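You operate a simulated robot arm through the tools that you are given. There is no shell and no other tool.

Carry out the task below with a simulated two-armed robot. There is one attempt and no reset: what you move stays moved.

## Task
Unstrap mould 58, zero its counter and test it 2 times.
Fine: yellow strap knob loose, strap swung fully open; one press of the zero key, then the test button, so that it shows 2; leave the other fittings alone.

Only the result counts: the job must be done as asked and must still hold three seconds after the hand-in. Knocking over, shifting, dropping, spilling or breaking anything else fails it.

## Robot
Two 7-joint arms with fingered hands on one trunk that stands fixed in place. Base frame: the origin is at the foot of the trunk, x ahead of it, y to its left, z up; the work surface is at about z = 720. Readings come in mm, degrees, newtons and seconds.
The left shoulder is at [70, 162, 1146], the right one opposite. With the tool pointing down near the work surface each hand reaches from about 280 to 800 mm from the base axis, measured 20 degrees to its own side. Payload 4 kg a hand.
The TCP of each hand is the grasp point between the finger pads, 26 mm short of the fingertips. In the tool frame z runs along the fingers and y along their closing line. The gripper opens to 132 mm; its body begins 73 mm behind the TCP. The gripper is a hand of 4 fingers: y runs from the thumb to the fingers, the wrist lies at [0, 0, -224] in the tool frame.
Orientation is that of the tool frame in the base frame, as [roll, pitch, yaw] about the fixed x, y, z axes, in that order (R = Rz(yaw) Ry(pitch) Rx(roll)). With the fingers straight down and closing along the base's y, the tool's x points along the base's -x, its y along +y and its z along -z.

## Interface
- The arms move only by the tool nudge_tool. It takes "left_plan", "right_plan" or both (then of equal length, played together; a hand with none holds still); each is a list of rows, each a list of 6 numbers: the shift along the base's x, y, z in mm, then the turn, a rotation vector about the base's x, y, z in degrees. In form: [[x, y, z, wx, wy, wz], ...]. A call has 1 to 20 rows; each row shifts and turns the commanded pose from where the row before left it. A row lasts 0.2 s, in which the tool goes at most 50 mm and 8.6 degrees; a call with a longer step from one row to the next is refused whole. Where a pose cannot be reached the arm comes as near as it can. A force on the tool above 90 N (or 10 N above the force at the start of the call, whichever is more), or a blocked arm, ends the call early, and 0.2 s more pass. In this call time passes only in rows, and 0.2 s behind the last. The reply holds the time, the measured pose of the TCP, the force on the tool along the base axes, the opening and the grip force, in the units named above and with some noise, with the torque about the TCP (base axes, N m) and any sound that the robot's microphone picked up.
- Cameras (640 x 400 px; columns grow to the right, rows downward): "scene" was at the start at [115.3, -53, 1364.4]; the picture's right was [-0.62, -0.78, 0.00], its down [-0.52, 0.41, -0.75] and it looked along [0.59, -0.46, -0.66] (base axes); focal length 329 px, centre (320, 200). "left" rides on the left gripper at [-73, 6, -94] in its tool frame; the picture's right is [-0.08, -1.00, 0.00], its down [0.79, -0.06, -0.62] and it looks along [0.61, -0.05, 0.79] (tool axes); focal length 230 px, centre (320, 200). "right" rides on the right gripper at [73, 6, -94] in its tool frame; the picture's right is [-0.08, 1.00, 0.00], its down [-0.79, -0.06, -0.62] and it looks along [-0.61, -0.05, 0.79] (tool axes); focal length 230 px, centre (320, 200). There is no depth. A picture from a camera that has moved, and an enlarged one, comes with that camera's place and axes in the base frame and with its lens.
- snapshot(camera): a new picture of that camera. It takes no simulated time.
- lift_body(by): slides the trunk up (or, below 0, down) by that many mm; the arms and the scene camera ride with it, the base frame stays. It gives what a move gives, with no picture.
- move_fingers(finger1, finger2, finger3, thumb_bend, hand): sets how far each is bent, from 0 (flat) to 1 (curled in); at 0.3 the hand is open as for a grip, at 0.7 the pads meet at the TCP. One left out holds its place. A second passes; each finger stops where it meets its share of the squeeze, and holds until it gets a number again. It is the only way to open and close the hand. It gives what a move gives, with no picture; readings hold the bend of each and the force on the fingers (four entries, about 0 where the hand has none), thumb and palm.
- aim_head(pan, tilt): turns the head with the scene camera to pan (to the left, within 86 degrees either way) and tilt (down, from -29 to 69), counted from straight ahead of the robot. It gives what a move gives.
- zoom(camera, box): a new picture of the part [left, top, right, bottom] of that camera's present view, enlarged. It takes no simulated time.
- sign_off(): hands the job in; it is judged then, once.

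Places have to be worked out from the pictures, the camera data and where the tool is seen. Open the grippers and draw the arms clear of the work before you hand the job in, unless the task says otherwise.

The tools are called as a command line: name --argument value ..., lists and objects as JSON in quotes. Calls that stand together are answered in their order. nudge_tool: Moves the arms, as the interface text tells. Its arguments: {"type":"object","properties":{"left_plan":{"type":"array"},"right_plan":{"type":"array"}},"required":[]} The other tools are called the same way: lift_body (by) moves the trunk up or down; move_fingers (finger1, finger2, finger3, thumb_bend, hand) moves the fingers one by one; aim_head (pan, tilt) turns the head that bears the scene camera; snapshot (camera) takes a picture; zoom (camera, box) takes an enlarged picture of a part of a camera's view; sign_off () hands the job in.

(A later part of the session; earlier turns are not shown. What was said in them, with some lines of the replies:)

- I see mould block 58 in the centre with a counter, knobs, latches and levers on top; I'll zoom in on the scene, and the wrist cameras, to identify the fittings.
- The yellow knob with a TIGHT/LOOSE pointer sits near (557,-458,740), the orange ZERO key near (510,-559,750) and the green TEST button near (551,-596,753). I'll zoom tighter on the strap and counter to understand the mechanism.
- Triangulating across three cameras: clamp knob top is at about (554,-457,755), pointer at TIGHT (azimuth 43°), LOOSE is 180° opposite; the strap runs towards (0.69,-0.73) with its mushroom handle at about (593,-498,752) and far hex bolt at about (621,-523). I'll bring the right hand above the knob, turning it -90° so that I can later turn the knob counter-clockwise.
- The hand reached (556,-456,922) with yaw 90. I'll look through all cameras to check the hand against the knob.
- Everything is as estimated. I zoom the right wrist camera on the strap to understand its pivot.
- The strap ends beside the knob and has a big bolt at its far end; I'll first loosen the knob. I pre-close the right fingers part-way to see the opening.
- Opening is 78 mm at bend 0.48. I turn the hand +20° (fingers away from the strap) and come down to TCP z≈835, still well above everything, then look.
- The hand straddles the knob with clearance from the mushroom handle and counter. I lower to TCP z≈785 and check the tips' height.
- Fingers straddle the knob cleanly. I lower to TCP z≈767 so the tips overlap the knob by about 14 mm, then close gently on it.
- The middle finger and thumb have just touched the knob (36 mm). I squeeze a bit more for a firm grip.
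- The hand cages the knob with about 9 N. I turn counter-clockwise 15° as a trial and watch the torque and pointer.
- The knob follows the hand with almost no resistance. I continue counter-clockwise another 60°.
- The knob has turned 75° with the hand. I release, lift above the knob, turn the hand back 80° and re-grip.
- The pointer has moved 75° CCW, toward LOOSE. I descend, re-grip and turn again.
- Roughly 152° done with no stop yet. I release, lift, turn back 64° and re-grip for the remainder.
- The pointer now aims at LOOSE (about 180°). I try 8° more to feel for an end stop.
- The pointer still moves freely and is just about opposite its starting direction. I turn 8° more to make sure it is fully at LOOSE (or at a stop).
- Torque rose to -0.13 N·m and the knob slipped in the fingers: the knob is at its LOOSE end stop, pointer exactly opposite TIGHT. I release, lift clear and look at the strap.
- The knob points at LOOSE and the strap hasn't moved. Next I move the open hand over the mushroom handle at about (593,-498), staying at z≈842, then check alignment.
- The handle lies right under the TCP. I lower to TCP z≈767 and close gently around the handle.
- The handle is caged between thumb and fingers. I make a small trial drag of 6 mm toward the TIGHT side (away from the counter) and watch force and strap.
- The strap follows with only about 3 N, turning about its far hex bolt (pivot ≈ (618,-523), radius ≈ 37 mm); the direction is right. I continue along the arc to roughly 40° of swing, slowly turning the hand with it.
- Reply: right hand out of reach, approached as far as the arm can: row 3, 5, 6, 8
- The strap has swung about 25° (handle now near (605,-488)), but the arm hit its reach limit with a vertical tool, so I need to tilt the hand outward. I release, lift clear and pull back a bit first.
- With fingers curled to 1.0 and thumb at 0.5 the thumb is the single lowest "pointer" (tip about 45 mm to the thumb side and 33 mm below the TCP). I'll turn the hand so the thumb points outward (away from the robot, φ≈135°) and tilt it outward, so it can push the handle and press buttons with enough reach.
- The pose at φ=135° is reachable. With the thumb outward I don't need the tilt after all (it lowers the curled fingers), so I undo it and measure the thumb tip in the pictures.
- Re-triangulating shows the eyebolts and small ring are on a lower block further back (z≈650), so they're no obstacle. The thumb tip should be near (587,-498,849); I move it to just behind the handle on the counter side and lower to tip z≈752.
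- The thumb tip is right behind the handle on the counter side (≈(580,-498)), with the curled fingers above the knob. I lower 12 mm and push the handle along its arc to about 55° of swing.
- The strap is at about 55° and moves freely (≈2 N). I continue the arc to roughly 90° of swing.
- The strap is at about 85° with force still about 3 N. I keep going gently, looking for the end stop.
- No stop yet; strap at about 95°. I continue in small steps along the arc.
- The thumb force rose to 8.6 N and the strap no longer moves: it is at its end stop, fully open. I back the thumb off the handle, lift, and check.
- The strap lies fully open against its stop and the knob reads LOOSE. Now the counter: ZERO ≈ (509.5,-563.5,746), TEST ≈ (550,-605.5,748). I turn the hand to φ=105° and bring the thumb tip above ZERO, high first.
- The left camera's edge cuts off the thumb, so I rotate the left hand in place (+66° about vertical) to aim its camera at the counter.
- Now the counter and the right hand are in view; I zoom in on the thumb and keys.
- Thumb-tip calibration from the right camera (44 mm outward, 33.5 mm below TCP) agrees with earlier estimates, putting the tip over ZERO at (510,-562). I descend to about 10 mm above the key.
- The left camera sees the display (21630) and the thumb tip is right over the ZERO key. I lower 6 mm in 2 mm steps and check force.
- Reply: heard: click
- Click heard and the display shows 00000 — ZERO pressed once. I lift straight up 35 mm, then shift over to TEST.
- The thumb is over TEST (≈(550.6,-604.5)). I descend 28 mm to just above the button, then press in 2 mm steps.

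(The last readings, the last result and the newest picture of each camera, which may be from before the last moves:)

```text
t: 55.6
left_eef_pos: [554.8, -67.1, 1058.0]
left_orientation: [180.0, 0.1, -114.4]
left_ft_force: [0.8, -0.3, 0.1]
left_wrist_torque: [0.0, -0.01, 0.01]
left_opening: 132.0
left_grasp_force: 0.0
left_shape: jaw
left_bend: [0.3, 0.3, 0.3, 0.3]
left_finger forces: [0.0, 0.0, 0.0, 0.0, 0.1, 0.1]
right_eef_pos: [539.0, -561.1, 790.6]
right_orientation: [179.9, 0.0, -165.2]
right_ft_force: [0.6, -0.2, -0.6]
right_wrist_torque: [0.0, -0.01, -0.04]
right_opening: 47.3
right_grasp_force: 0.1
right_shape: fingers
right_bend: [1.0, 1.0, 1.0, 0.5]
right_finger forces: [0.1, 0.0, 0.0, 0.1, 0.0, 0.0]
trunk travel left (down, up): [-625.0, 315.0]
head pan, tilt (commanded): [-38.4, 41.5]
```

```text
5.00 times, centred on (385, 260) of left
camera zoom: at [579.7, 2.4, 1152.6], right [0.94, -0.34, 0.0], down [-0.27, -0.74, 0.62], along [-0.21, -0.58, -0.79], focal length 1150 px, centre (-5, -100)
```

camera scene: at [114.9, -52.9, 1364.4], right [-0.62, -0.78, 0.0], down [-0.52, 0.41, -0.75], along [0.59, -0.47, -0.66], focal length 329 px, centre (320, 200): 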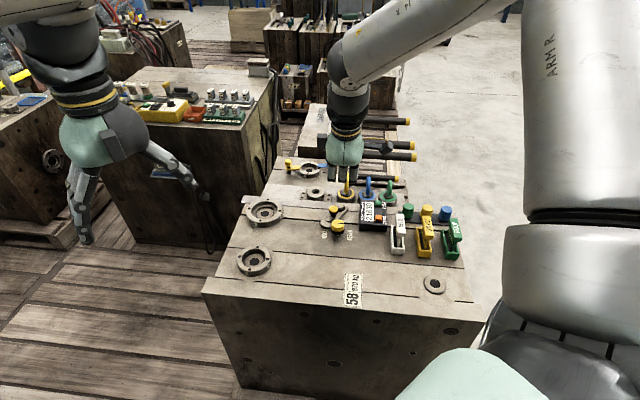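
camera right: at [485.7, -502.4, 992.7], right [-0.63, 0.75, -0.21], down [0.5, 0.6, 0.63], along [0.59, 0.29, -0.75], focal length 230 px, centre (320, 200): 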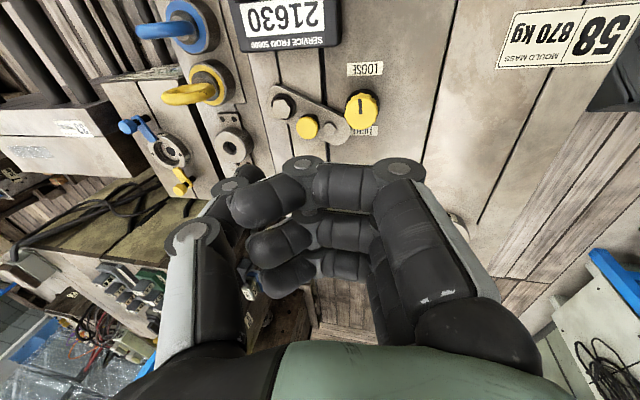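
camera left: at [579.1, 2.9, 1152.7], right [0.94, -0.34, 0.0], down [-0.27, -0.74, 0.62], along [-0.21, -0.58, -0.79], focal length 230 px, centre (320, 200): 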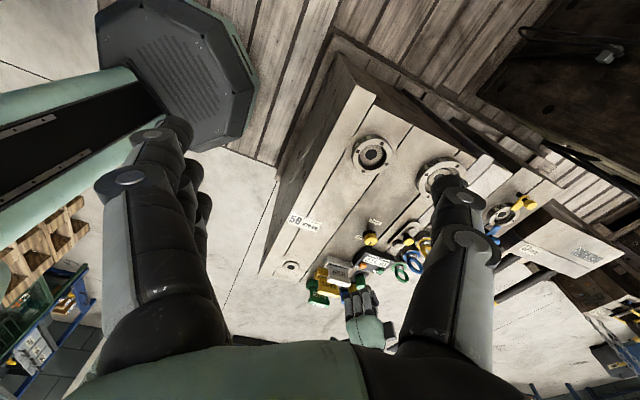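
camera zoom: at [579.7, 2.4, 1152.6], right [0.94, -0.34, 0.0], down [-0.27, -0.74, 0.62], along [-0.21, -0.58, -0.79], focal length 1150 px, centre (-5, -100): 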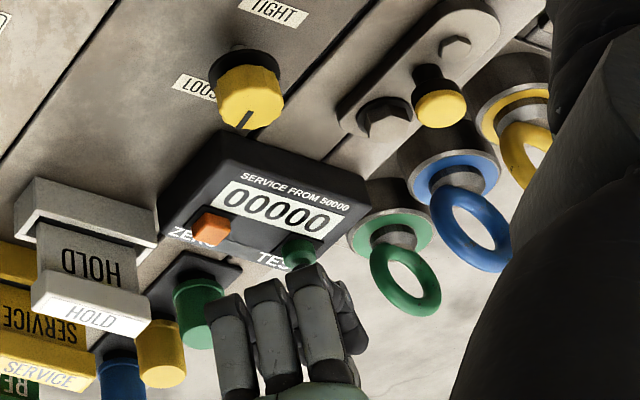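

Alignment looks the same as it was for ZERO. I press down in 2 mm steps.

nudge_tool --right_plan '[[0, 0, -2, 0, 0, 0], [0, 0, -2, 0, 0, 0], [0, 0, -2, 0, 0, 0]]'

zoom --camera "left" --box '[340, 220, 430, 300]'

```text
t: 56.4
left_eef_pos: [555.5, -66.4, 1058.8]
left_orientation: [180.0, 0.1, -114.3]
left_ft_force: [0.9, -1.0, 0.4]
left_wrist_torque: [0.02, -0.03, -0.03]
left_opening: 131.7
left_grasp_force: 0.1
left_shape: jaw
left_bend: [0.3, 0.3, 0.3, 0.3]
left_finger forces: [0.0, 0.0, 0.0, 0.1, 0.0, 0.1]
right_eef_pos: [540.1, -562.4, 786.1]
right_orientation: [180.0, 0.0, -165.2]
right_ft_force: [-0.2, 0.6, 0.2]
right_wrist_torque: [-0.05, 0.0, 0.0]
right_opening: 47.6
right_grasp_force: 0.7
right_shape: fingers
right_bend: [1.0, 1.0, 1.0, 0.5]
right_finger forces: [0.0, 0.0, 0.1, 0.1, 1.0, 0.0]
trunk travel left (down, up): [-625.0, 315.0]
head pan, tilt (commanded): [-38.4, 41.5]
```

```text
5.00 times, centred on (385, 260) of left
camera zoom: at [579.2, 2.9, 1152.9], right [0.94, -0.34, 0.0], down [-0.27, -0.74, 0.62], along [-0.21, -0.58, -0.79], focal length 1150 px, centre (-5, -100)
```

zoom: 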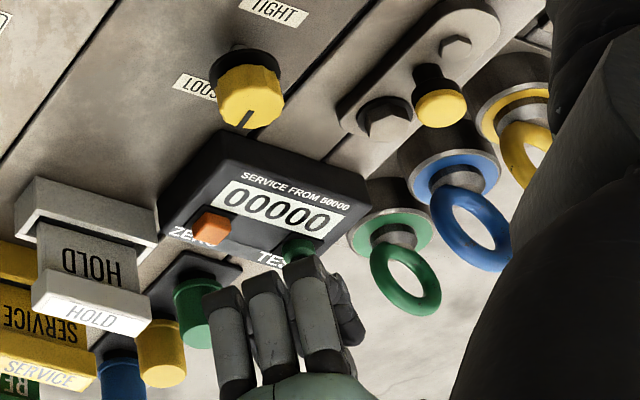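

The thumb just touches (1 N), display still 00000. I go down another 2 mm.

nudge_tool --right_plan '[[0, 0, -1.2, 0, 0, 0], [0, 0, -1.0, 0, 0, 0]]'

zoom --camera "left" --box '[340, 220, 430, 300]'

```text
t: 57.0
left_eef_pos: [554.3, -67.0, 1058.4]
left_orientation: [-180.0, 0.0, -114.4]
left_ft_force: [0.3, 0.0, 0.9]
left_wrist_torque: [0.05, 0.0, -0.02]
left_opening: 131.9
left_grasp_force: 0.0
left_shape: jaw
left_bend: [0.3, 0.3, 0.3, 0.3]
left_finger forces: [0.0, 0.0, 0.0, 0.0, 0.1, 0.0]
right_eef_pos: [538.2, -562.5, 784.8]
right_orientation: [-180.0, 0.0, -165.3]
right_ft_force: [0.4, -0.4, 1.6]
right_wrist_torque: [-0.05, -0.01, 0.02]
right_opening: 47.5
right_grasp_force: 1.1
right_shape: fingers
right_bend: [1.0, 1.0, 1.0, 0.5]
right_finger forces: [0.0, 0.1, 0.0, 0.0, 1.6, 0.0]
trunk travel left (down, up): [-625.0, 315.0]
head pan, tilt (commanded): [-38.4, 41.5]
heard: click
```

```text
5.00 times, centred on (385, 260) of left
camera zoom: at [579.2, 2.9, 1152.9], right [0.94, -0.34, 0.0], down [-0.27, -0.74, 0.62], along [-0.21, -0.58, -0.79], focal length 1150 px, centre (-5, -100)
```

zoom: 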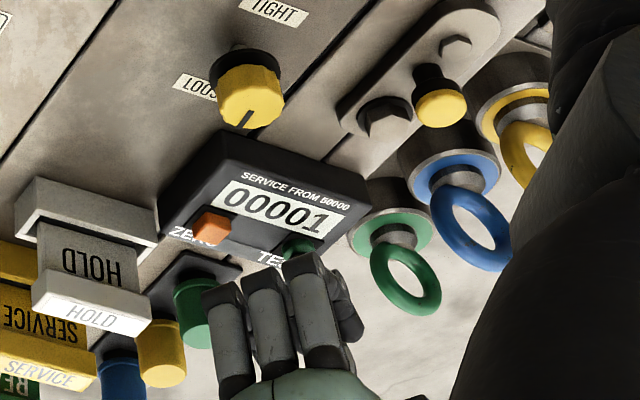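

Click heard, the display shows 00001. I lift 12 mm so the button releases fully and check that the count stays.

nudge_tool --right_plan '[[0, 0, 6, 0, 0, 0], [0, 0, 6, 0, 0, 0], [0, 0, 0, 0, 0, 0]]'

zoom --camera "left" --box '[340, 220, 430, 300]'

```text
t: 57.8
left_eef_pos: [554.8, -67.6, 1059.4]
left_orientation: [-180.0, 0.0, -114.3]
left_ft_force: [-0.2, 1.1, 0.4]
left_wrist_torque: [0.0, 0.03, -0.03]
left_opening: 131.9
left_grasp_force: 0.0
left_shape: jaw
left_bend: [0.3, 0.3, 0.3, 0.3]
left_finger forces: [0.1, 0.0, 0.1, 0.0, 0.0, 0.0]
right_eef_pos: [539.4, -562.7, 794.8]
right_orientation: [-180.0, 0.1, -165.2]
right_ft_force: [-0.1, 0.4, -0.2]
right_wrist_torque: [0.01, -0.01, -0.01]
right_opening: 47.4
right_grasp_force: 0.1
right_shape: fingers
right_bend: [1.0, 1.0, 1.0, 0.5]
right_finger forces: [0.0, 0.0, 0.0, 0.0, 0.0, 0.1]
trunk travel left (down, up): [-625.0, 315.0]
head pan, tilt (commanded): [-38.4, 41.5]
```

```text
5.00 times, centred on (385, 260) of left
camera zoom: at [579.3, 2.6, 1152.8], right [0.94, -0.34, 0.0], down [-0.27, -0.74, 0.62], along [-0.21, -0.58, -0.79], focal length 1150 px, centre (-5, -100)
```

zoom: 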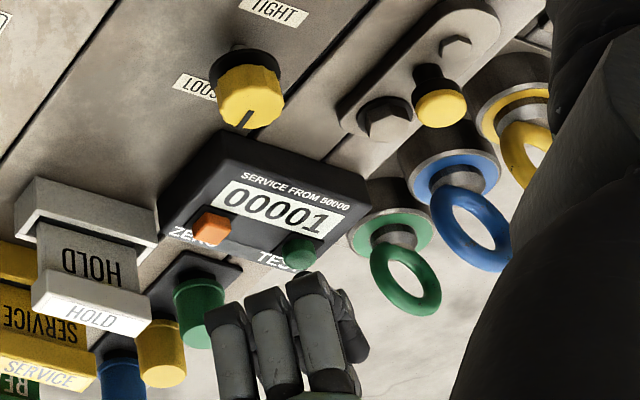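

The count holds at 1 with the button released. Second press: same depth again.

nudge_tool --right_plan '[[0, 0, -6, 0, 0, 0], [0, 0, -3.5, 0, 0, 0], [0, 0, -1.3, 0, 0, 0], [0, 0, -1.3, 0, 0, 0]]'

zoom --camera "left" --box '[340, 220, 430, 300]'

```text
t: 58.8
left_eef_pos: [554.7, -67.5, 1059.1]
left_orientation: [-180.0, 0.0, -114.4]
left_ft_force: [0.0, 0.0, 0.9]
left_wrist_torque: [-0.01, 0.04, -0.04]
left_opening: 132.0
left_grasp_force: 0.0
left_shape: jaw
left_bend: [0.3, 0.3, 0.3, 0.3]
left_finger forces: [0.0, 0.0, 0.0, 0.0, 0.1, 0.0]
right_eef_pos: [540.3, -561.9, 783.8]
right_orientation: [180.0, -0.1, -165.2]
right_ft_force: [-0.1, 0.3, 2.0]
right_wrist_torque: [-0.04, 0.0, -0.02]
right_opening: 47.8
right_grasp_force: 1.0
right_shape: fingers
right_bend: [1.0, 1.0, 1.0, 0.5]
right_finger forces: [0.1, 0.0, 0.0, 0.1, 1.6, 0.0]
trunk travel left (down, up): [-625.0, 315.0]
head pan, tilt (commanded): [-38.4, 41.5]
heard: click
```

```text
5.00 times, centred on (385, 260) of left
camera zoom: at [579.1, 2.9, 1152.9], right [0.94, -0.34, 0.0], down [-0.27, -0.74, 0.62], along [-0.21, -0.58, -0.79], focal length 1150 px, centre (-5, -100)
```

zoom: 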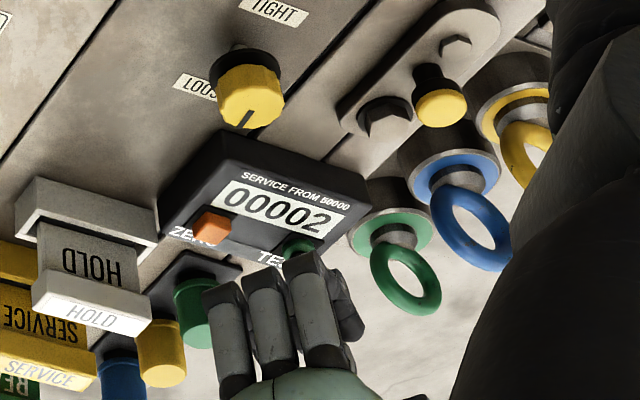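

Click heard, the display shows 00002. I lift straight up and withdraw the right arm well clear.

nudge_tool --right_plan '[[0, 0, 8, 0, 0, 0], [0, 0, 20, 0, 0, 0], [0, 0, 25, 0, 0, 0], [0, 0, 30, 0, 0, 0], [0, 0, 35, 0, 0, 0], [-20, 10, 30, 0, 0, 0], [-30, 15, 20, 0, 0, 0], [-30, 15, 10, 0, 0, 0], [-30, 15, 10, 0, 0, 0], [-30, 10, 10, 0, 0, 0]]'

move_fingers --hand "right" --finger1 0.3 --finger2 0.3 --finger3 0.3 --thumb_bend 0.3

zoom --camera "left" --box '[320, 200, 440, 300]'

zoom --camera "scene" --box '[300, 150, 480, 270]'

snapshot --camera "scene"

```text
t: 61.0
left_eef_pos: [552.9, -66.9, 1059.6]
left_orientation: [-179.9, 0.1, -114.4]
left_ft_force: [-0.6, 0.5, -0.2]
left_wrist_torque: [0.02, -0.04, 0.0]
left_opening: 131.7
left_grasp_force: 0.0
left_shape: jaw
left_bend: [0.3, 0.3, 0.3, 0.3]
left_finger forces: [0.0, 0.1, 0.1, 0.0, 0.1, 0.1]
right_eef_pos: [398.3, -497.8, 983.0]
right_orientation: [-179.8, 0.1, -165.3]
right_ft_force: [-0.3, 0.5, -0.6]
right_wrist_torque: [0.03, 0.01, -0.01]
right_opening: 47.7
right_grasp_force: 0.1
right_shape: fingers
right_bend: [1.0, 1.0, 1.0, 0.5]
right_finger forces: [0.0, 0.0, 0.1, 0.0, 0.0, 0.0]
trunk travel left (down, up): [-625.0, 315.0]
head pan, tilt (commanded): [-38.4, 41.5]
```

```text
t: 62.0
left_eef_pos: [555.1, -67.1, 1059.0]
left_orientation: [179.9, 0.1, -114.4]
left_ft_force: [0.0, -1.1, -0.5]
left_wrist_torque: [0.0, -0.03, 0.0]
left_opening: 131.7
left_grasp_force: 0.0
left_shape: jaw
left_bend: [0.3, 0.3, 0.3, 0.3]
left_finger forces: [0.0, 0.1, 0.1, 0.0, 0.0, 0.0]
right_eef_pos: [399.8, -498.7, 981.9]
right_orientation: [-180.0, 0.0, -165.2]
right_ft_force: [0.0, 0.4, 0.4]
right_wrist_torque: [0.0, -0.01, 0.0]
right_opening: 135.7
right_grasp_force: 0.1
right_shape: fingers
right_bend: [0.3, 0.3, 0.3, 0.3]
right_finger forces: [0.0, 0.1, 0.0, 0.0, 0.0, 0.0]
trunk travel left (down, up): [-625.0, 315.0]
head pan, tilt (commanded): [-38.4, 41.5]
```

```text
4.00 times, centred on (380, 250) of left
camera zoom: at [579.0, 2.7, 1153.0], right [0.94, -0.34, 0.0], down [-0.27, -0.74, 0.62], along [-0.21, -0.58, -0.79], focal length 920 px, centre (80, 0)
```

zoom: 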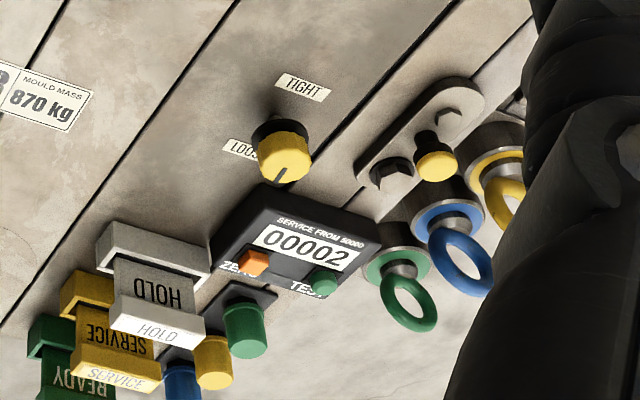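

```text
3.33 times, centred on (390, 210) of scene
camera zoom: at [115.1, -53.0, 1364.4], right [-0.62, -0.78, 0.0], down [-0.52, 0.41, -0.75], along [0.59, -0.46, -0.66], focal length 1098 px, centre (87, 167)
```

zoom: 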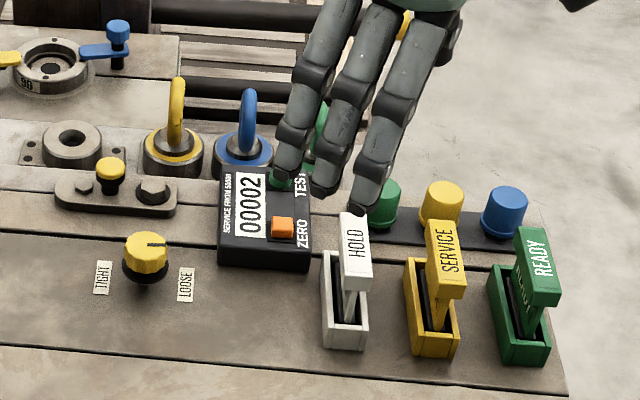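

```text
taken
camera scene: at [115.1, -53.0, 1364.4], right [-0.62, -0.78, 0.0], down [-0.52, 0.41, -0.75], along [0.59, -0.46, -0.66], focal length 329 px, centre (320, 200)
```

scene: 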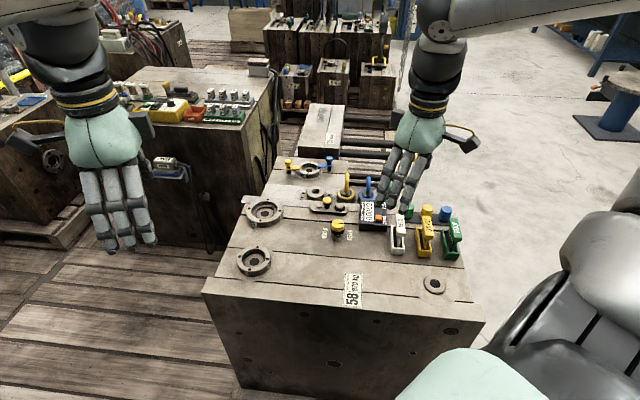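

Display 00002, knob at LOOSE, strap about 90° open at its stop, and the levers, buttons and eyebolts unchanged. I pull the right hand back to around its starting place, fully clear, and do a final check.

nudge_tool --right_plan '[[-20, 3, 12, 0, 0, 0], [-20, 3, 12, 0, 0, 0], [-20, 3, 12, 0, 0, 0], [-20, 3, 12, 0, 0, 0]]'

zoom --camera "scene" --box '[300, 160, 480, 270]'

zoom --camera "left" --box '[320, 200, 440, 300]'

```text
t: 63.0
left_eef_pos: [553.8, -67.0, 1059.5]
left_orientation: [-179.9, 0.0, -114.3]
left_ft_force: [0.0, 1.2, 0.2]
left_wrist_torque: [-0.03, -0.03, 0.01]
left_opening: 131.6
left_grasp_force: 0.1
left_shape: jaw
left_bend: [0.3, 0.3, 0.3, 0.3]
left_finger forces: [0.0, 0.0, 0.0, 0.1, 0.0, 0.0]
right_eef_pos: [318.5, -485.5, 1029.7]
right_orientation: [180.0, 0.0, -165.2]
right_ft_force: [-0.6, -0.1, -0.3]
right_wrist_torque: [0.0, -0.02, -0.01]
right_opening: 135.6
right_grasp_force: 0.1
right_shape: fingers
right_bend: [0.3, 0.3, 0.3, 0.3]
right_finger forces: [0.1, 0.1, 0.0, 0.1, 0.0, 0.1]
trunk travel left (down, up): [-625.0, 315.0]
head pan, tilt (commanded): [-38.4, 41.5]
```

```text
3.56 times, centred on (390, 215) of scene
camera zoom: at [113.7, -52.8, 1364.6], right [-0.62, -0.78, 0.0], down [-0.52, 0.41, -0.75], along [0.59, -0.47, -0.66], focal length 1171 px, centre (71, 147)
```

zoom: 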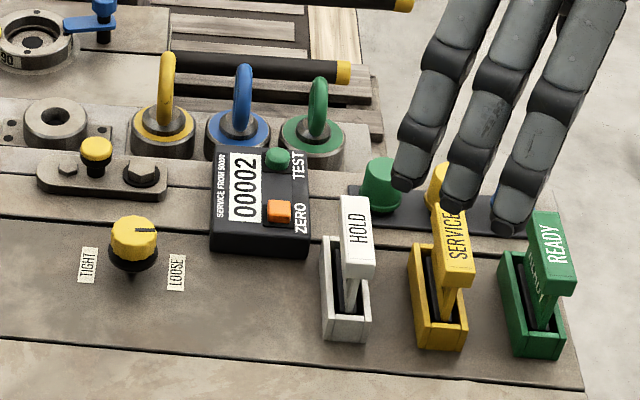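

```text
4.00 times, centred on (380, 250) of left
camera zoom: at [577.9, 2.9, 1153.6], right [0.94, -0.34, 0.0], down [-0.27, -0.74, 0.62], along [-0.21, -0.58, -0.79], focal length 920 px, centre (80, 0)
```

zoom: 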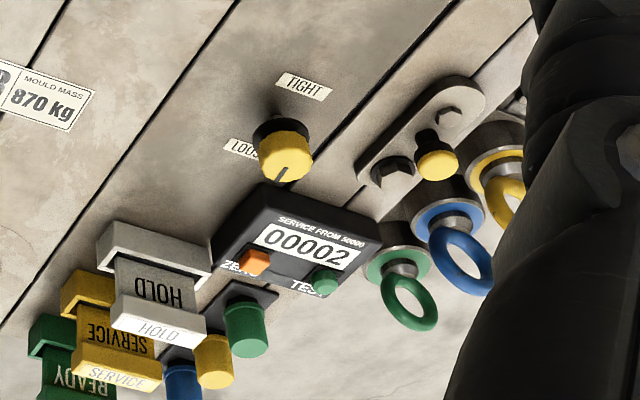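

Final state checks out: the knob points to LOOSE, the strap is swung fully open to its stop, the counter reads 00002, the other fittings are untouched, and both hands are open and clear. I hand the job in.

sign_off

```text
The job is handed in.
```

Mould 58 is unstrapped, its counter was zeroed once, and it now reads 00002 after two test presses. I've handed the job in; no verdict came back with the hand-in.

- **Strap knob:** turned counter-clockwise about 180° to its end stop, with the pointer on LOOSE.
- **Strap:** swung open about 90°, until it stopped moving under a firmer push. It stayed there after I backed off.
- **Counter:** one press of ZERO took it from 21630 to 00000. Two presses of TEST followed, each with a click, reading 1 and then 2.
- **Other fittings:** the levers, coloured buttons and eyebolts look unchanged in the final pictures.

Both hands are open and clear of the work. The right hand is back near its starting position. I rotated the left hand in place to aim its camera and left it turned.
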